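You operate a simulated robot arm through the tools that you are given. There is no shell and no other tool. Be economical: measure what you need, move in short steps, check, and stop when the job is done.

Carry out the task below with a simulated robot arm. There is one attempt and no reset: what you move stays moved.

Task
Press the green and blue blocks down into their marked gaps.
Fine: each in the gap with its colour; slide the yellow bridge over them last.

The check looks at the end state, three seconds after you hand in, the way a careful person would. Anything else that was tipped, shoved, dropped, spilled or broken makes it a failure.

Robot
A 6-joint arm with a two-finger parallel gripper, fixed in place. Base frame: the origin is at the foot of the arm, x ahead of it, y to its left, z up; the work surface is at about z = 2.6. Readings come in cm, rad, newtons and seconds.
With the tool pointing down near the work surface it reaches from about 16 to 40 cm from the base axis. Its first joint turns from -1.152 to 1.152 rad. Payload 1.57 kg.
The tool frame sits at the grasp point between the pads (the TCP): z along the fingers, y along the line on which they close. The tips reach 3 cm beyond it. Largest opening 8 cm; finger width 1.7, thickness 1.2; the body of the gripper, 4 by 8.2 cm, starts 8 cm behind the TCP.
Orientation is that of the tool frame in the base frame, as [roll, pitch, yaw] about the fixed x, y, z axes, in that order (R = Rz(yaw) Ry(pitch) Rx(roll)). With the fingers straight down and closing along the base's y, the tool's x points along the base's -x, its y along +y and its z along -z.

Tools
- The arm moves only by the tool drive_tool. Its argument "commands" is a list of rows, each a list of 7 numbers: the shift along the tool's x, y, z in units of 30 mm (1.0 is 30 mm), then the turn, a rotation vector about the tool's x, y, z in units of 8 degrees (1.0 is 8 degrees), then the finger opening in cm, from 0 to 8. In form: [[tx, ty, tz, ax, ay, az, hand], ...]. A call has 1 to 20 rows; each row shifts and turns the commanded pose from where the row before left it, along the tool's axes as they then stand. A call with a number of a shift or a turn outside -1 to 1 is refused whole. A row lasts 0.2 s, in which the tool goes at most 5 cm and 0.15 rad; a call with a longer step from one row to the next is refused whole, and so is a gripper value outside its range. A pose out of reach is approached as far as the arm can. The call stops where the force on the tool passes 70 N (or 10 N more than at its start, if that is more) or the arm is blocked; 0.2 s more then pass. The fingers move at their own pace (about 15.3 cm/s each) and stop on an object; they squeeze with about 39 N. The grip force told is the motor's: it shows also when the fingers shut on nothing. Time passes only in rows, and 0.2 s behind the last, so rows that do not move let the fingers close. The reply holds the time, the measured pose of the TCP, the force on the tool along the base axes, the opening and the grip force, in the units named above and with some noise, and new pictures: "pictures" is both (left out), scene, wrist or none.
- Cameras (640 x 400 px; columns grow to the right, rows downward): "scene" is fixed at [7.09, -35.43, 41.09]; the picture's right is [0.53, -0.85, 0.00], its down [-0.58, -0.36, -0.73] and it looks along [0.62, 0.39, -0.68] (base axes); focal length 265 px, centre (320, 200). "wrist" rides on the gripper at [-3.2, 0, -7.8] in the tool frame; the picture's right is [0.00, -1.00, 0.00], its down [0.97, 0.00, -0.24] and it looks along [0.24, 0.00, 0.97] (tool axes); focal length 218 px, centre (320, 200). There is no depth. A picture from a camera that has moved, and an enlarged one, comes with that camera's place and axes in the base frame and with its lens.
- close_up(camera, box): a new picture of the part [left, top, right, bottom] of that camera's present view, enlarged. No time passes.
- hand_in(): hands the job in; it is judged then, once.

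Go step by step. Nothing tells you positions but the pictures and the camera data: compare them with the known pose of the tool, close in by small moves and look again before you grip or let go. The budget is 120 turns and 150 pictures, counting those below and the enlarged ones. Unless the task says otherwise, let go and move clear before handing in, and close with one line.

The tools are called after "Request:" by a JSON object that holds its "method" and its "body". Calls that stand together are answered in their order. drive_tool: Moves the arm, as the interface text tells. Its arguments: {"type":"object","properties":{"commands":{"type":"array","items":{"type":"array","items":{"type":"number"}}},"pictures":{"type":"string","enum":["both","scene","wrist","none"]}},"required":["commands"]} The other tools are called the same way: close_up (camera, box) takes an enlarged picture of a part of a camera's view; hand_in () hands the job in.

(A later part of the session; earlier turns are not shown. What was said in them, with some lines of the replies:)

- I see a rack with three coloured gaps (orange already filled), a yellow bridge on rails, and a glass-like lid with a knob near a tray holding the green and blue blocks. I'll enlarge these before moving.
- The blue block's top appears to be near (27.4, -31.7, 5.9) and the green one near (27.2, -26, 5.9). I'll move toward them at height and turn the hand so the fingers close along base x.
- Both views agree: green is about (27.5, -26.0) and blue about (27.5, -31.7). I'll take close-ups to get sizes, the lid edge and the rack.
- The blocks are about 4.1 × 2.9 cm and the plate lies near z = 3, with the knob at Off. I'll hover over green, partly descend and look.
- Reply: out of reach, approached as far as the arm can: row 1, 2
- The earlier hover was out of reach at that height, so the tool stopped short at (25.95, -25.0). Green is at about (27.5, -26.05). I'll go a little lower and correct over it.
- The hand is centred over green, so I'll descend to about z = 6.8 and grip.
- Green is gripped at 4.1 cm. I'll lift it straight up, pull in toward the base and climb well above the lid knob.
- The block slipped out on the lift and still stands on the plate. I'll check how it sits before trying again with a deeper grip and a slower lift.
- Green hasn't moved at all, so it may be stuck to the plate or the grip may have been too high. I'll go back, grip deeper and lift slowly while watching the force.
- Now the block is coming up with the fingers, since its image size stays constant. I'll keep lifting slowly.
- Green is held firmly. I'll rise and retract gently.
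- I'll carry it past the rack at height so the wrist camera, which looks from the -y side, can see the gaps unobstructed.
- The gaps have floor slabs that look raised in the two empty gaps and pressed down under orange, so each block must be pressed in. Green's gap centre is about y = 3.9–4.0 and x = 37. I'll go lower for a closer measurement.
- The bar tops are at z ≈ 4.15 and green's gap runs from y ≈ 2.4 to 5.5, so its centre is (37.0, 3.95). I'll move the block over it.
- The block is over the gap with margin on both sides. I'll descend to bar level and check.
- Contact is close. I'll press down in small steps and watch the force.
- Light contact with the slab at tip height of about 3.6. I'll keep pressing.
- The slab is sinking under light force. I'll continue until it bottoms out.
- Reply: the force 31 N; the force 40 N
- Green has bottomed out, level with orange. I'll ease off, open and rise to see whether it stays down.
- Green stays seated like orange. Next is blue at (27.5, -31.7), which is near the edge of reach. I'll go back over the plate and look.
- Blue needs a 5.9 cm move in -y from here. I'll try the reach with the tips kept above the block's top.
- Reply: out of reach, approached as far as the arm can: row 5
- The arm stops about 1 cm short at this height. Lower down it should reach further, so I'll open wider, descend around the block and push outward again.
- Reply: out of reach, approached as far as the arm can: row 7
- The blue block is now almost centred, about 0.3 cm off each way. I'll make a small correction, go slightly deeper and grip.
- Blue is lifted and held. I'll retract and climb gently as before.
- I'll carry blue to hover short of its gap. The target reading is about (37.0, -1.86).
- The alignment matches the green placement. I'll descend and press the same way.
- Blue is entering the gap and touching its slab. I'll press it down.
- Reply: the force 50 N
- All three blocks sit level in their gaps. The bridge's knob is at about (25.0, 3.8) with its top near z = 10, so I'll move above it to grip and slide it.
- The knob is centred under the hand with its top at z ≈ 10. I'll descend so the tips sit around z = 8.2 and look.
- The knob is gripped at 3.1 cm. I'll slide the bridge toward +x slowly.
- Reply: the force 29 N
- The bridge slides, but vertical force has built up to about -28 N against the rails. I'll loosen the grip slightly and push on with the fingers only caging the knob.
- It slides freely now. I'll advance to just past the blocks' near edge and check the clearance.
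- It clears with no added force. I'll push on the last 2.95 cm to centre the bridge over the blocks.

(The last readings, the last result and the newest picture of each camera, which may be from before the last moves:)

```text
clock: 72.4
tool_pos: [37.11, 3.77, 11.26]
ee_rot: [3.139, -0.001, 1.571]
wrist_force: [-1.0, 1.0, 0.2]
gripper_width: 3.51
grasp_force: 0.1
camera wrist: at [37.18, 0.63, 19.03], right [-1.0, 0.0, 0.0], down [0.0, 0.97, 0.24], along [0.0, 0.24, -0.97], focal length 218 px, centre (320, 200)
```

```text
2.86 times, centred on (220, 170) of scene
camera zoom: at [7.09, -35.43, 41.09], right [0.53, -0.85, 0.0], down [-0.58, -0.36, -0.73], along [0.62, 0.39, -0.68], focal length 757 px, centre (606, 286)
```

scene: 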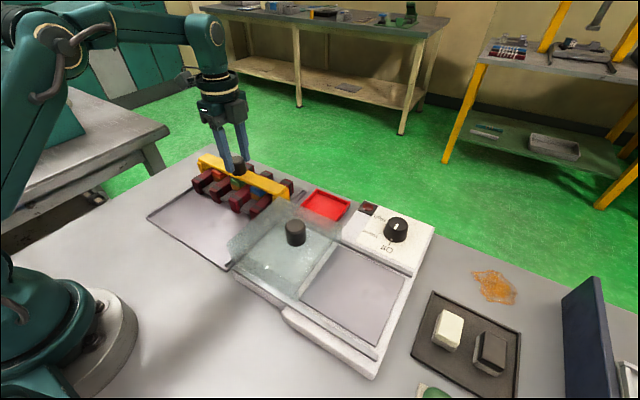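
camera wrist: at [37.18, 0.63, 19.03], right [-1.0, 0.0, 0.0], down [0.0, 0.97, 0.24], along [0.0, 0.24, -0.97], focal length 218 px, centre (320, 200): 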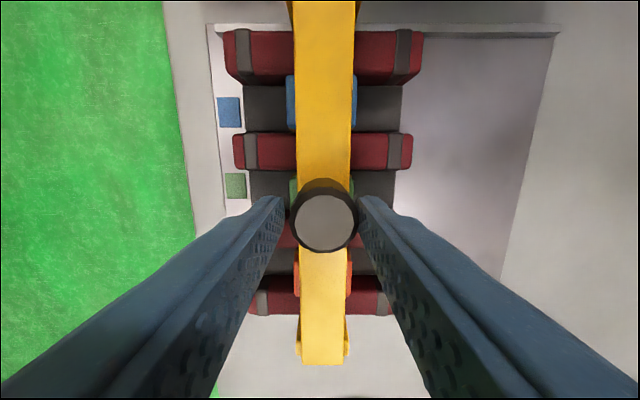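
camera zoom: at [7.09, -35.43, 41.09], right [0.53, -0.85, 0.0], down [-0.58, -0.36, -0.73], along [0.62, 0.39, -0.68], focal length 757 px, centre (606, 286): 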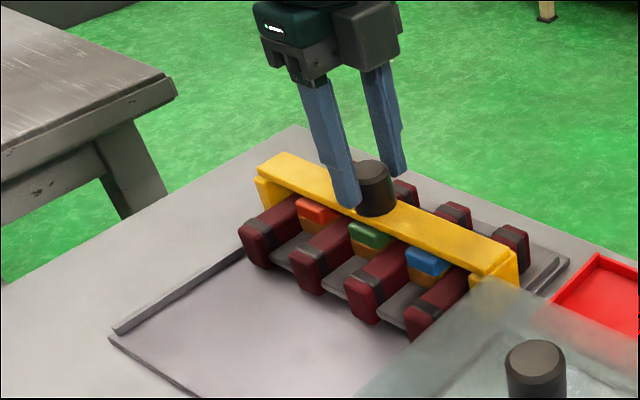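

The bridge sits centred over all three blocks, with even edges on both sides. I'll open, rise clear and retract.

Request:
{"method": "drive_tool", "body": {"commands": [[0, 0, 0, 0, 0, 0, 5.5], [0, 0, 0, 0, 0, 0, 5.5], [0, 0, -0.3, 0, 0, 0, 5.5], [0, 0, -0.4, 0, 0, 0, 5.5], [0, 0, -0.4, 0, 0, 0, 5.5], [0, -0.5, -0.4, 0, 0, 0, 5.5], [0, -0.8, -0.4, 0, 0, 0, 5.5], [0, -1, -0.4, 0, 0, 0, 5.5], [0, -1, 0, 0, 0, 0, 5.5], [0, 0, 0, 0, 0, 0, 5.5]]}}

Request:
{"method": "close_up", "body": {"camera": "scene", "box": [150, 130, 310, 240]}}

```text
clock: 74.6
tool_pos: [27.35, 3.72, 18.09]
ee_rot: [3.141, -0.001, 1.573]
wrist_force: [-0.3, -0.8, 0.9]
gripper_width: 5.51
grasp_force: 0.1
camera wrist: at [27.25, 0.64, 25.96], right [-1.0, 0.0, 0.0], down [0.0, 0.97, 0.24], along [0.0, 0.24, -0.97], focal length 218 px, centre (320, 200)
```

scene: 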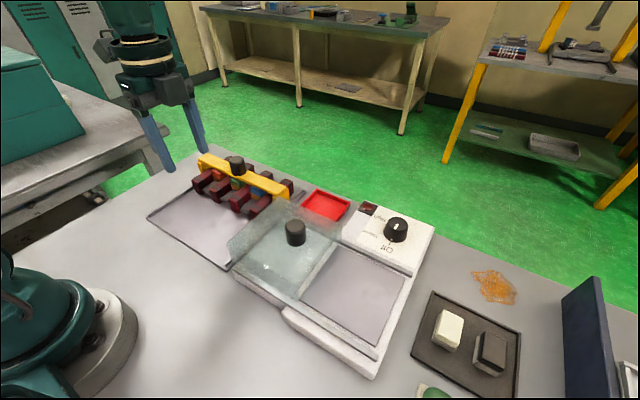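
wrist: 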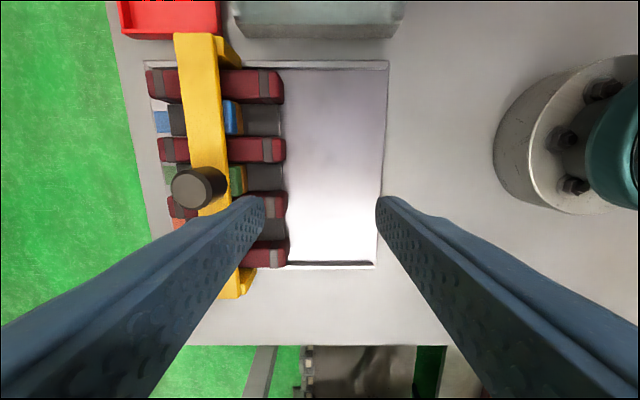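

```text
3.64 times, centred on (230, 185) of scene
camera zoom: at [7.09, -35.43, 41.09], right [0.53, -0.85, 0.0], down [-0.58, -0.36, -0.73], along [0.62, 0.39, -0.68], focal length 964 px, centre (647, 254)
```

zoom: 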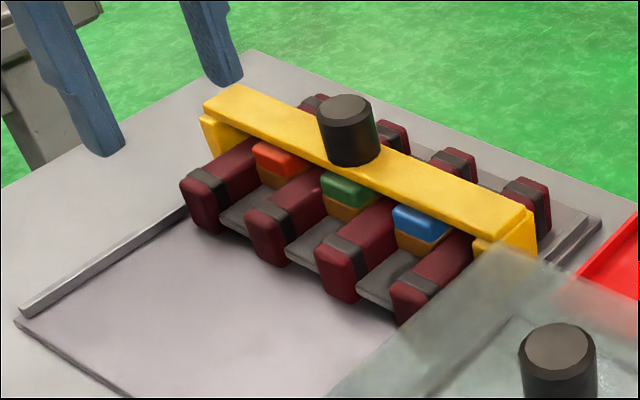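

The green and blue blocks are in their gaps beside orange, the bridge spans all three, nothing else has moved and the arm is clear. I'm handing in.

Request:
{"method": "hand_in", "body": {}}

```text
The job is handed in.
```

I pressed the green and blue blocks down into the gaps with their colours, then slid the yellow bridge over all three blocks and left the arm clear.
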